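You operate a simulated robot arm through the tools that you are given. There is no shell and no other tool. Be economical: measure what you need, move in short steps, check, and stop when the job is done.

Carry out the task below with a simulated robot arm. There is one attempt and no reset: what you move stays moved.

## Task
Take the green cell from the top of the steel table and leave it on top of the white label block.

The check looks at the end state, three seconds after you hand in, the way a careful person would. Anything else that was tipped, shoved, dropped, spilled or broken makes it a failure.

## Robot
A 6-joint arm with a two-finger parallel gripper, fixed in place. Base frame: the origin is at the foot of the arm, x ahead of it, y to its left, z up; the work surface is at about z = 0. Lengths are in mm, angles in rad, forces in N, time in s.
With the tool pointing down near the work surface it reaches from about 160 to 420 mm from the base axis. Its first joint turns from -1.152 to 1.152 rad. Payload 1.57 kg.
The tool frame sits at the grasp point between the pads (the TCP): z along the fingers, y along the line on which they close. The tips reach 30 mm beyond it. Largest opening 80 mm; finger width 17, thickness 12; the body of the gripper, 40 by 82 mm, starts 80 mm behind the TCP.
Orientation is that of the tool frame in the base frame, as a unit quaternion [x, y, z, w]. With the fingers straight down and closing along the base's y, the tool's x points along the base's -x, its y along +y and its z along -z.

## Interface
- The arm moves only by the tool play_rows. Its argument "commands" is a list of rows, each an object (a shift or turn left out is 0, a gripper value left out holds the last) with "gripper": the closure in counts, from 0 (fully open) to 255 (shut); "translation": the shift along the tool's x, y, z in mm, a list of three; "yaw": the turn about the tool's z in rad. In form: [{"gripper": gripper, "translation": [tx, ty, tz], "yaw": yaw}, ...]. A call has 1 to 8 rows; each row is the pose to reach, as a shift and turn from the pose commanded when the call began, along the tool's axes at that moment. A row lasts 0.2 s, in which the tool goes at most 50 mm and 0.15 rad; a call with a longer step from one row to the next is refused whole, and so is a gripper value outside its range. A pose out of reach is approached as far as the arm can. The call stops where the force on the tool passes 40 N (or 10 N more than at its start, if that is more) or the arm is blocked; 0.2 s more then pass. The fingers move at their own pace (about 153 mm/s each) and stop on an object; they squeeze with about 43 N. The grip force told is the motor's: it shows also when the fingers shut on nothing. Time passes only in rows, and 0.2 s behind the last, so rows that repeat a pose let the fingers close. It gives the time, the measured TCP pose, the force on the tool (base axes), the opening and the grip force at its end, in the units of the frame above (readings bear some noise).
- Cameras (640 x 400 px; columns grow to the right, rows downward): "scene" is fixed at [29.9, -317.3, 424.1]; the picture's right is [0.93, -0.36, 0.00], its down [-0.20, -0.53, -0.82] and it looks along [0.29, 0.77, -0.57] (base axes); focal length 332 px, centre (320, 200). "wrist" rides on the gripper at [-32, 0, -78] in the tool frame; the picture's right is [0.00, -1.00, 0.00], its down [0.97, 0.00, -0.24] and it looks along [0.24, 0.00, 0.97] (tool axes); focal length 218 px, centre (320, 200). There is no depth. A picture from a camera that has moved, and an enlarged one, comes with that camera's place and axes in the base frame and with its lens.
- capture(camera): a new picture of that camera. It takes no simulated time.
- zoom(camera, box): a new picture of the part [left, top, right, bottom] of that camera's present view, enlarged. It takes no simulated time.
- close_job(): hands the job in; it is judged then, once.

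Go step by step. Nothing tells you positions but the pictures and the camera data: compare them with the known pose of the tool, close in by small moves and look again before you grip or let go. The budget is 90 turns and 42 pictures, counting those below and the enlarged ones. Unless the task says otherwise, let go and move clear before handing in, and close with one line.

The tools are called after "Emit:" as name(argument=value, ...) on one line, values as JSON. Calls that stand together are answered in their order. play_rows: Moves the arm, as the interface text tells. Its arguments: {"type":"object","properties":{"commands":{"type":"array","items":{"type":"object","properties":{"gripper":{"type":"number"},"translation":{"type":"array","items":{"type":"number"}},"yaw":{"type":"number"}}}}},"required":["commands"]} The other tools are called the same way: capture (camera) takes a picture; zoom (camera, box) takes an enlarged picture of a part of a camera's view; close_job () hands the job in.

At the start:

```text
t: 0.0
tool_pos: [248.5, 130.3, 203.0]
tcp_rot: [-0.001, 1.0, 0.0, 0.0]
contact_force: [-0.7, 0.3, -0.1]
finger_gap: 80.0
grip_force: 0.1
```

scene: 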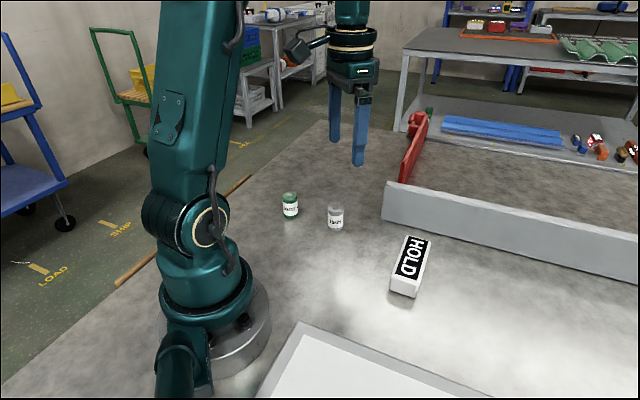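
wrist: 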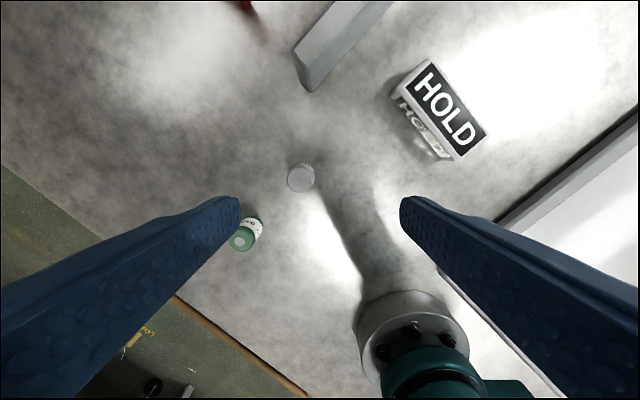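

I see a green cell and a grey one on the table, and a white HOLD block further to the right. I'll enlarge the view to measure them.

Emit:
zoom(camera="scene", box=[260, 170, 360, 240])

Emit:
zoom(camera="scene", box=[360, 220, 460, 310])

Emit:
zoom(camera="wrist", box=[200, 130, 500, 270])

```text
5.71 times, centred on (310, 205) of scene
camera zoom: at [29.9, -317.3, 424.1], right [0.93, -0.36, 0.0], down [-0.2, -0.53, -0.82], along [0.29, 0.77, -0.57], focal length 1899 px, centre (377, 171)
```

zoom: 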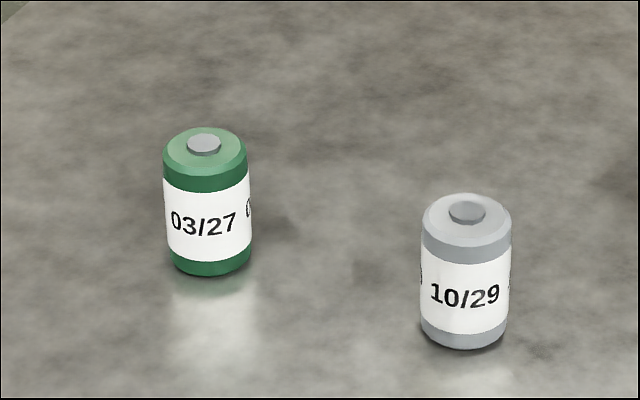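

```text
4.44 times, centred on (410, 265) of scene
camera zoom: at [29.9, -317.3, 424.1], right [0.93, -0.36, 0.0], down [-0.2, -0.53, -0.82], along [0.29, 0.77, -0.57], focal length 1477 px, centre (-80, -89)
```

zoom: 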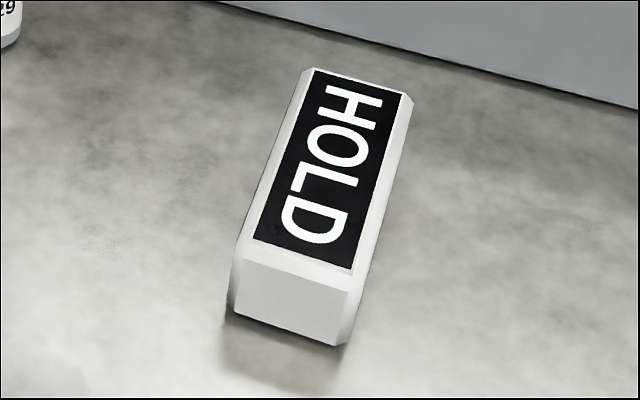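

```text
2.13 times, centred on (350, 200) of wrist
camera zoom: at [280.7, 130.0, 282.0], right [0.0, -1.0, 0.0], down [-0.97, 0.0, 0.24], along [-0.24, 0.0, -0.97], focal length 466 px, centre (256, 200)
```

zoom: 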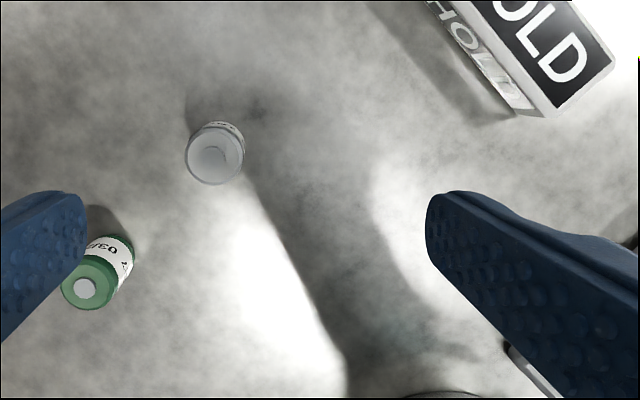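

The green cell is about 31 mm wide and 50 mm tall, standing near (171, 222). The grey cell is near (243, 153). The block's top centre is near (314, 2), about 33 mm high. I'll move above the green cell with the fingers open and look again.

Emit:
play_rows(commands=[{"gripper": 0, "translation": [20, 23, 15]}, {"translation": [40, 46, 35]}, {"translation": [60, 70, 60]}, {"translation": [77.5, 91.7, 83]}, {"translation": [77.5, 91.7, 83]}])

Emit:
capture(camera="wrist")

Emit:
zoom(camera="scene", box=[230, 110, 390, 240])

```text
t: 1.2
tool_pos: [168.8, 221.7, 119.8]
tcp_rot: [0.0, 1.0, 0.001, 0.0]
contact_force: [0.3, -0.9, 0.3]
finger_gap: 80.0
grip_force: 0.1
```

```text
36 pictures are left
camera wrist: at [201.8, 221.1, 197.3], right [0.0, -1.0, 0.0], down [-0.97, 0.0, 0.24], along [-0.24, 0.0, -0.97], focal length 218 px, centre (320, 200)
```

wrist: 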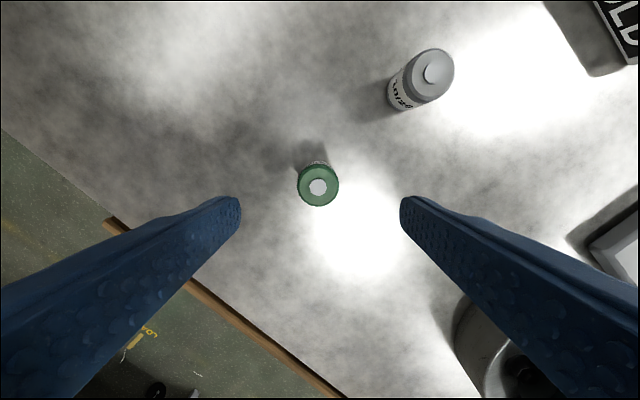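

```text
3.08 times, centred on (310, 175) of scene
camera zoom: at [29.8, -317.3, 424.1], right [0.93, -0.36, 0.0], down [-0.2, -0.53, -0.82], along [0.29, 0.77, -0.57], focal length 1023 px, centre (351, 277)
```

zoom: 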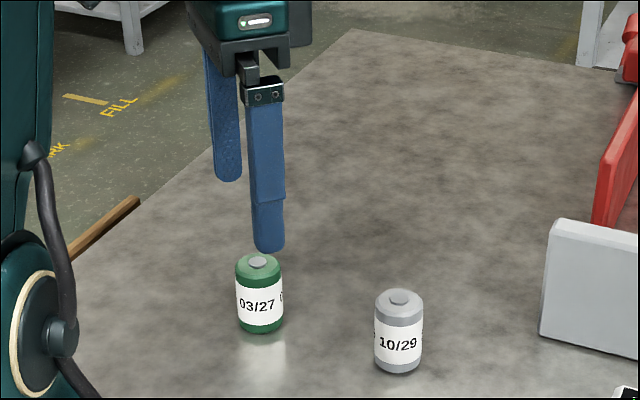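

The cell is centred in y and lies about 5 mm further out in x than the tool. I'll correct that, go down part-way and check.

Emit:
play_rows(commands=[{"gripper": 0, "translation": [-5, 0.5, 0]}, {"translation": [-5, 0.5, 20]}, {"translation": [-5, 0.5, 38]}, {"translation": [-5, 0.5, 38]}])

Emit:
capture(camera="wrist")

Emit:
zoom(camera="scene", box=[230, 130, 360, 240])

```text
t: 2.2
tool_pos: [175.4, 221.1, 82.5]
tcp_rot: [0.0, 1.0, 0.0, 0.0]
contact_force: [-0.2, -0.7, 0.3]
finger_gap: 80.0
grip_force: 0.0
```

```text
34 pictures are left
camera wrist: at [208.1, 221.2, 159.8], right [0.0, -1.0, 0.0], down [-0.97, 0.0, 0.24], along [-0.24, 0.0, -0.97], focal length 218 px, centre (320, 200)
```

wrist: 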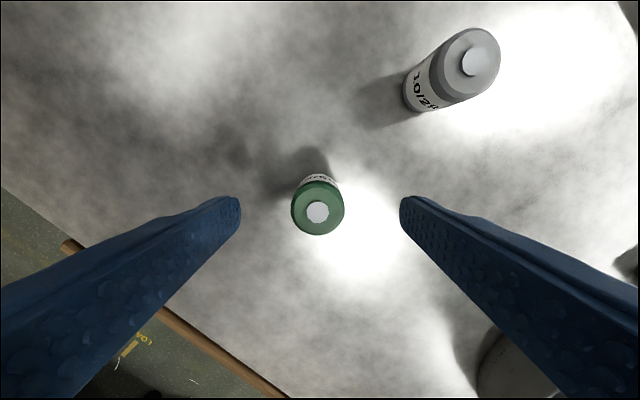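

```text
3.64 times, centred on (295, 185) of scene
camera zoom: at [29.9, -317.3, 424.1], right [0.93, -0.36, 0.0], down [-0.2, -0.53, -0.82], along [0.29, 0.77, -0.57], focal length 1209 px, centre (411, 254)
```

zoom: 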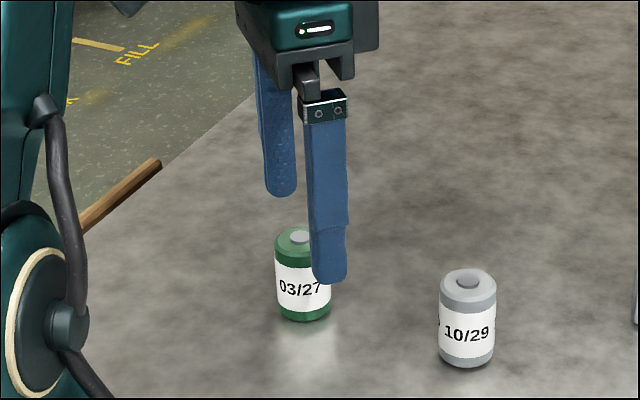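

The fingers straddle the cell and are centred on it to within 1–2 mm. I'll go down to grasp height and close.

Emit:
play_rows(commands=[{"gripper": 0, "translation": [1, 1, 15]}, {"translation": [1, 1, 30]}, {"translation": [1, 1, 44]}, {"translation": [1, 1, 44]}])

Emit:
capture(camera="wrist")

```text
t: 3.2
tool_pos: [174.3, 222.4, 38.0]
tcp_rot: [0.0, 1.0, -0.001, 0.0]
contact_force: [-1.0, -0.2, 0.4]
finger_gap: 79.8
grip_force: 0.0
```

```text
32 pictures are left
camera wrist: at [206.9, 221.9, 115.8], right [0.0, -1.0, 0.0], down [-0.97, 0.0, 0.24], along [-0.24, 0.0, -0.97], focal length 218 px, centre (320, 200)
```

wrist: 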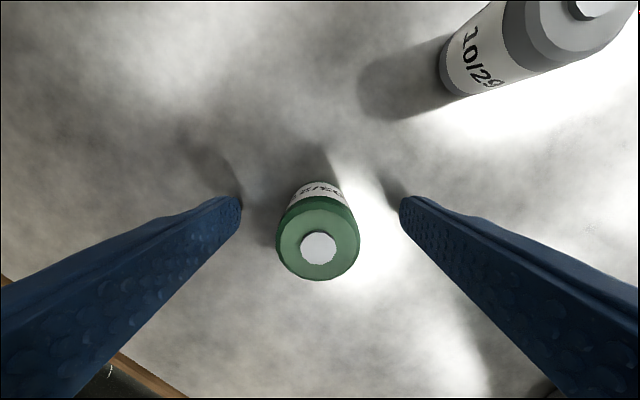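

The cell is centred between the pads, so I'll close.

Emit:
play_rows(commands=[{"gripper": 100}, {"gripper": 180}, {"gripper": 255}, {"gripper": 255}, {"gripper": 255}])

```text
t: 4.4
tool_pos: [174.5, 222.4, 38.2]
tcp_rot: [0.0, 1.0, 0.0, 0.0]
contact_force: [-0.6, -0.3, 0.1]
finger_gap: 28.5
grip_force: 38.2
```

The grip holds with a 28.5 mm gap. I'll lift straight up.

Emit:
play_rows(commands=[{"gripper": 255, "translation": [0, 0, -15]}, {"translation": [0, 0, -40]}, {"translation": [0, 0, -70]}, {"translation": [0, 0, -100]}, {"translation": [0, 0, -100]}])

Emit:
capture(camera="scene")

```text
t: 5.6
tool_pos: [172.3, 224.7, 138.3]
tcp_rot: [0.0, 1.0, 0.0, 0.0]
contact_force: [1.0, 0.3, -0.5]
finger_gap: 27.8
grip_force: 38.5
```

```text
31 pictures are left
```

scene: 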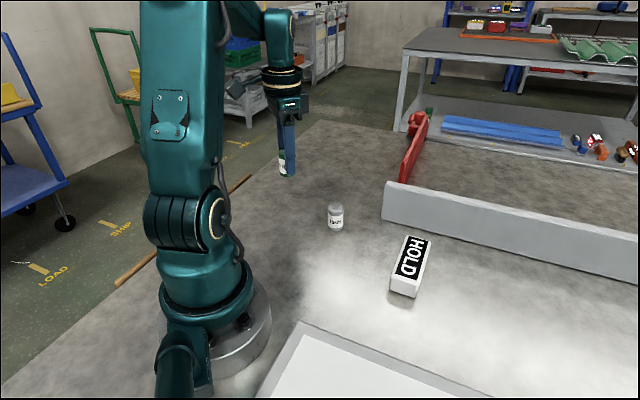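

The cell is lifted. I'll carry it high over to above the block.

Emit:
play_rows(commands=[{"gripper": 255, "translation": [-12, -18, 0]}, {"translation": [-36, -56, 0]}, {"translation": [-60, -94, 0]}, {"translation": [-84, -132, 0]}, {"translation": [-108, -170, 0]}, {"translation": [-128, -202, 0]}, {"translation": [-140, -220, 0]}, {"translation": [-140, -220, 0]}])

Emit:
capture(camera="wrist")

Emit:
capture(camera="scene")

```text
t: 7.4
tool_pos: [315.1, 4.3, 136.6]
tcp_rot: [0.0, 1.0, 0.0, 0.001]
contact_force: [-0.7, 0.3, -0.6]
finger_gap: 27.9
grip_force: 38.4
```

```text
30 pictures are left
camera wrist: at [347.4, 3.2, 214.6], right [0.0, -1.0, 0.0], down [-0.97, 0.0, 0.24], along [-0.24, 0.0, -0.97], focal length 218 px, centre (320, 200)
```

wrist: 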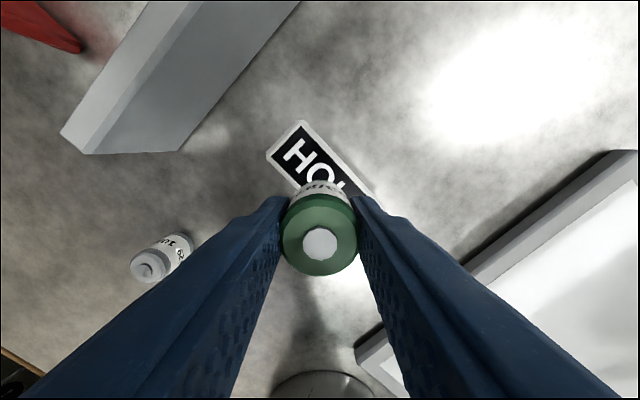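

```text
29 pictures are left
```

scene: 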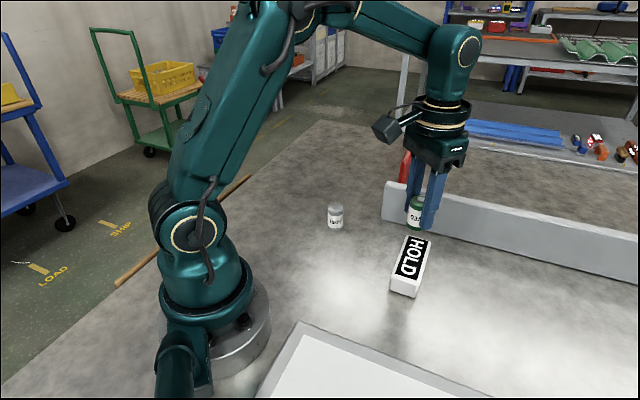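

I'm roughly over the block, but the two cameras differ by several mm. I'll move the tool aside along +y, staying at this height, so the wrist camera gets a clear view of the block.

Emit:
play_rows(commands=[{"gripper": 255, "translation": [15, 25, 0]}, {"translation": [30, 55, 0]}, {"translation": [40, 80, 0]}, {"translation": [40, 80, 0]}, {"translation": [40, 80, 0]}])

Emit:
capture(camera="wrist")

```text
t: 8.6
tool_pos: [274.1, 84.9, 139.3]
tcp_rot: [0.0, 1.0, 0.001, 0.0]
contact_force: [0.0, 0.1, -0.3]
finger_gap: 28.1
grip_force: 39.0
```

```text
28 pictures are left
camera wrist: at [306.9, 84.9, 217.4], right [0.0, -1.0, 0.0], down [-0.97, 0.0, 0.24], along [-0.24, 0.0, -0.97], focal length 218 px, centre (320, 200)
```

wrist: 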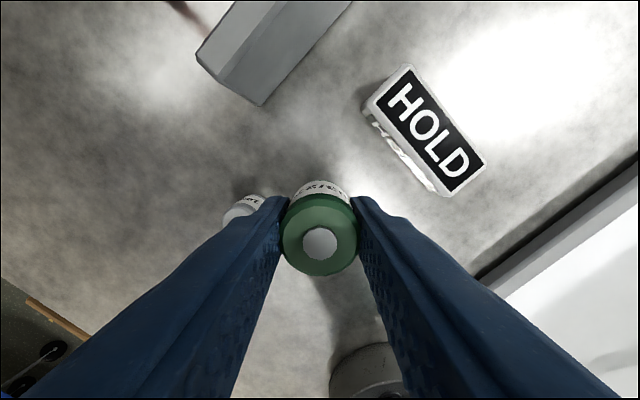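

Emit:
zoom(camera="wrist", box=[340, 50, 500, 210])

```text
2.50 times, centred on (420, 130) of wrist
camera zoom: at [306.9, 84.9, 217.4], right [0.0, -1.0, 0.0], down [-0.97, 0.0, 0.24], along [-0.24, 0.0, -0.97], focal length 546 px, centre (70, 375)
```

zoom: 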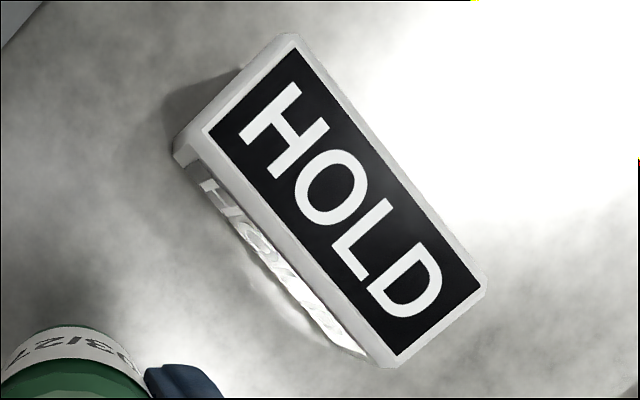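

From this clear view the block's top centre is at about (317, -4), in the same wrist-camera frame I used for the cell. I'll move there, lower to z ≈ 88 and check.

Emit:
play_rows(commands=[{"gripper": 255, "translation": [-10, -20, 0]}, {"translation": [-26, -54, 0]}, {"translation": [-42.4, -87.5, 0]}, {"translation": [-42.4, -87.5, 0]}, {"translation": [-42.4, -87.5, 20]}, {"translation": [-42.4, -87.5, 40]}, {"translation": [-42.4, -87.5, 50]}, {"translation": [-42.4, -87.5, 50]}])

Emit:
zoom(camera="scene", box=[350, 170, 480, 310])

Emit:
capture(camera="wrist")

```text
t: 10.4
tool_pos: [317.1, -3.9, 89.3]
tcp_rot: [0.0, 1.0, 0.0, 0.0]
contact_force: [0.4, 0.0, -0.6]
finger_gap: 28.1
grip_force: 38.9
```

```text
2.86 times, centred on (415, 240) of scene
camera zoom: at [29.9, -317.3, 424.1], right [0.93, -0.36, 0.0], down [-0.2, -0.53, -0.82], along [0.29, 0.77, -0.57], focal length 950 px, centre (49, 86)
```

zoom: 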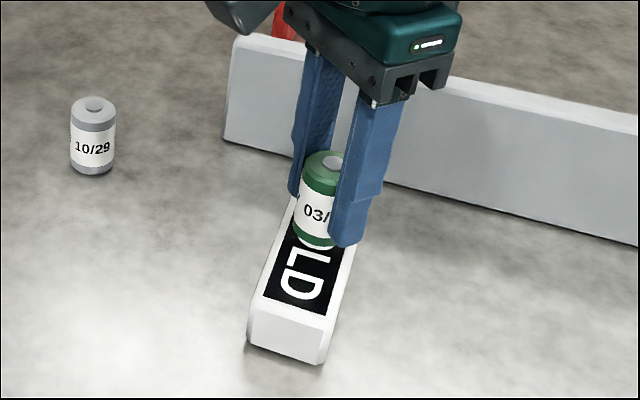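

```text
25 pictures are left
camera wrist: at [349.2, -4.1, 167.2], right [0.0, -1.0, 0.0], down [-0.97, 0.0, 0.24], along [-0.24, 0.0, -0.97], focal length 218 px, centre (320, 200)
```

wrist: 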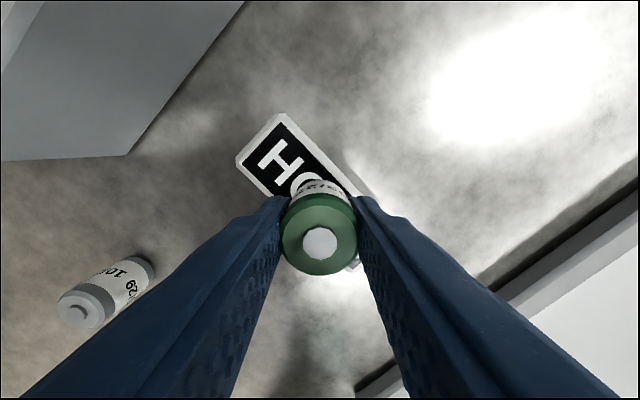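

The cell is over the block, centred across its width. I'll lower in small steps and watch the force.

Emit:
play_rows(commands=[{"gripper": 255, "translation": [0, 0, 5]}, {"translation": [0, 0, 10]}, {"translation": [0, 0, 12]}, {"translation": [0, 0, 12]}])

Emit:
zoom(camera="scene", box=[370, 200, 460, 300])

```text
t: 11.4
tool_pos: [317.3, -4.3, 76.2]
tcp_rot: [0.0, 1.0, 0.0, 0.0]
contact_force: [0.9, -0.7, -0.6]
finger_gap: 27.7
grip_force: 38.7
```

```text
4.00 times, centred on (415, 250) of scene
camera zoom: at [29.9, -317.3, 424.1], right [0.93, -0.36, 0.0], down [-0.2, -0.53, -0.82], along [0.29, 0.77, -0.57], focal length 1330 px, centre (-60, 0)
```

zoom: 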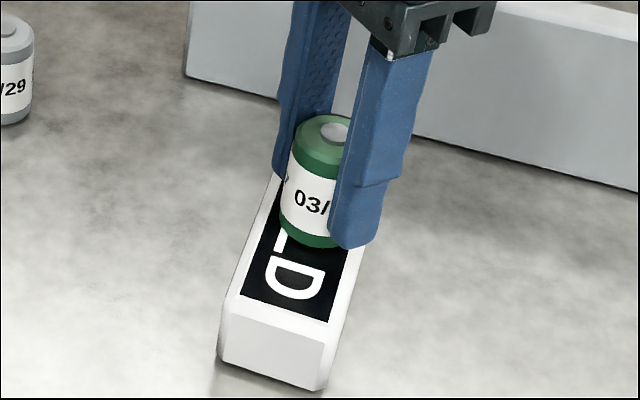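

There's no contact yet, so I'll continue in 1 mm increments.

Emit:
play_rows(commands=[{"gripper": 255, "translation": [0, 0, 1]}, {"translation": [0, 0, 2]}, {"translation": [0, 0, 2]}])

```text
t: 12.2
tool_pos: [317.6, -4.3, 75.1]
tcp_rot: [0.0, 1.0, 0.0, 0.001]
contact_force: [-7.1, 0.7, 27.7]
finger_gap: 27.7
grip_force: 38.2
```

I've touched down: 27.7 N upward at TCP z ≈ 75, so the block is about 37 mm high. I'll ease off the pressure before letting go.

Emit:
play_rows(commands=[{"gripper": 255, "translation": [0, 0, -0.4]}, {"translation": [0, 0, -0.8]}, {"translation": [0, 0, -0.8]}])

Emit:
zoom(camera="scene", box=[370, 200, 460, 300])

```text
t: 13.0
tool_pos: [317.1, -3.7, 76.4]
tcp_rot: [0.0, 1.0, -0.001, 0.001]
contact_force: [1.0, -2.7, 7.7]
finger_gap: 27.6
grip_force: 38.2
```

```text
4.00 times, centred on (415, 250) of scene
camera zoom: at [29.8, -317.3, 424.1], right [0.93, -0.36, 0.0], down [-0.2, -0.53, -0.82], along [0.29, 0.77, -0.57], focal length 1330 px, centre (-60, 0)
```

zoom: 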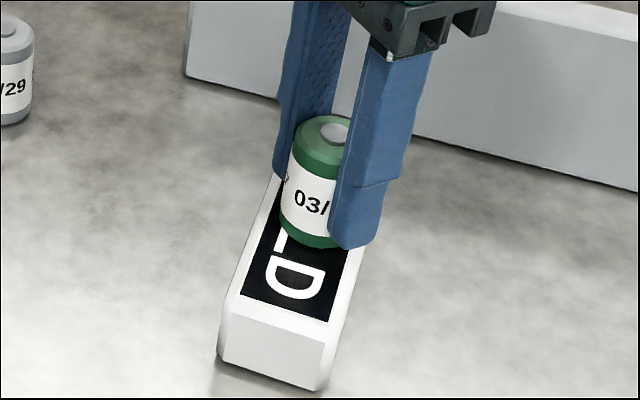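

The load is mostly relieved (about 8 N). I'll look closely at whether the cell is upright before releasing.

Emit:
zoom(camera="scene", box=[390, 222, 440, 268])

Emit:
zoom(camera="wrist", box=[220, 100, 420, 290])

```text
8.70 times, centred on (415, 245) of scene
camera zoom: at [29.8, -317.3, 424.1], right [0.93, -0.36, 0.0], down [-0.2, -0.53, -0.82], along [0.29, 0.77, -0.57], focal length 2890 px, centre (-506, -191)
```

zoom: 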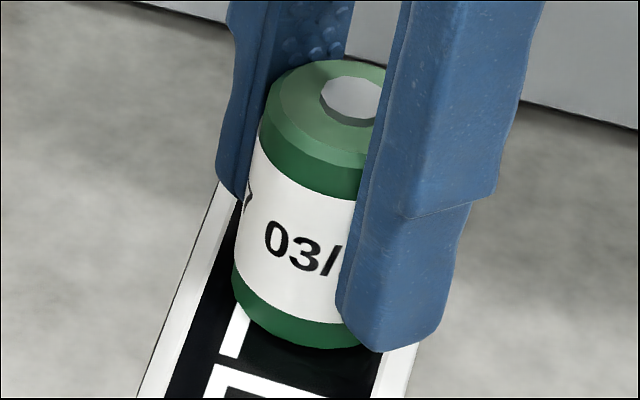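

```text
2.11 times, centred on (320, 195) of wrist
camera zoom: at [350.2, -4.0, 154.0], right [0.0, -1.0, 0.0], down [-0.97, 0.0, 0.24], along [-0.24, 0.0, -0.97], focal length 460 px, centre (320, 210)
```

zoom: 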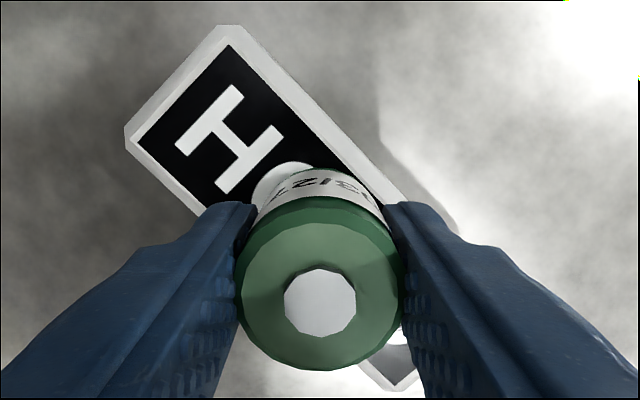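

The cell is upright and centred on the label. I'll open gently, then fully, without moving the arm.

Emit:
play_rows(commands=[{"gripper": 150}, {"gripper": 120}, {"gripper": 90}, {"gripper": 90}])

Emit:
zoom(camera="scene", box=[370, 200, 460, 300])

```text
t: 14.0
tool_pos: [316.5, -3.8, 75.8]
tcp_rot: [0.001, 1.0, 0.0, 0.001]
contact_force: [-0.6, -0.3, 1.4]
finger_gap: 52.0
grip_force: 0.1
```

```text
4.00 times, centred on (415, 250) of scene
camera zoom: at [29.9, -317.3, 424.1], right [0.93, -0.36, 0.0], down [-0.2, -0.53, -0.82], along [0.29, 0.77, -0.57], focal length 1330 px, centre (-60, 0)
```

zoom: 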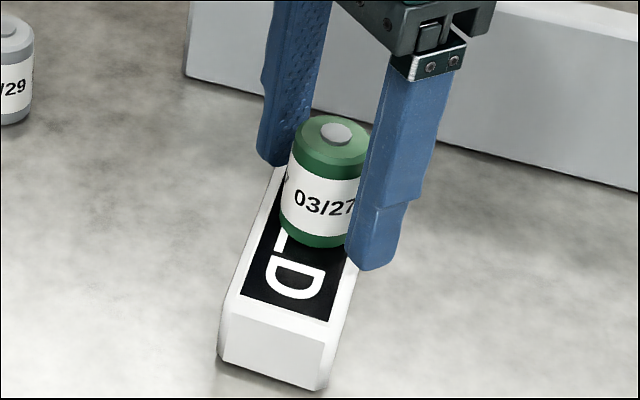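

The cell stands steadily on the block. I'll open a bit more and go straight up.

Emit:
play_rows(commands=[{"gripper": 40}, {"gripper": 40, "translation": [0, 0, -10]}, {"translation": [0, 0, -35]}, {"translation": [0, 0, -70]}, {"translation": [0, 0, -100]}, {"translation": [0, 0, -100]}])

Emit:
capture(camera="scene")

Emit:
zoom(camera="scene", box=[370, 200, 460, 300])

```text
t: 15.4
tool_pos: [314.4, -4.7, 176.6]
tcp_rot: [0.0, 1.0, 0.0, 0.0]
contact_force: [-0.8, -0.4, -0.7]
finger_gap: 67.6
grip_force: 0.1
```

```text
19 pictures are left
```

scene: 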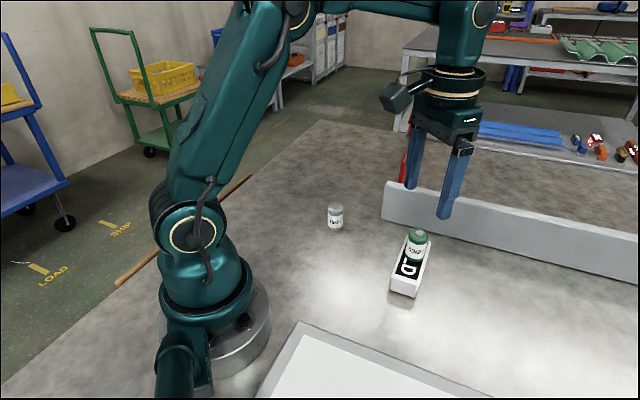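

```text
4.00 times, centred on (415, 250) of scene
camera zoom: at [29.8, -317.3, 424.1], right [0.93, -0.36, 0.0], down [-0.2, -0.53, -0.82], along [0.29, 0.77, -0.57], focal length 1330 px, centre (-60, 0)
```

zoom: 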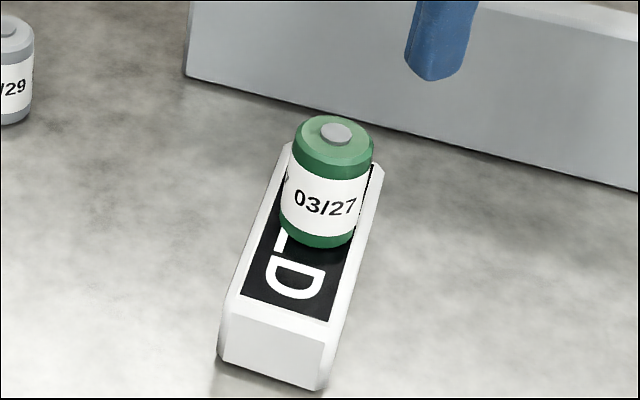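

The green cell stands upright on the block, the block and the grey cell haven't moved, and the arm is clear. I'll hand in.

Emit:
close_job()

```text
The job is handed in.
```

The green cell is standing upright on top of the white HOLD block, nothing else was moved, and the job is handed in.
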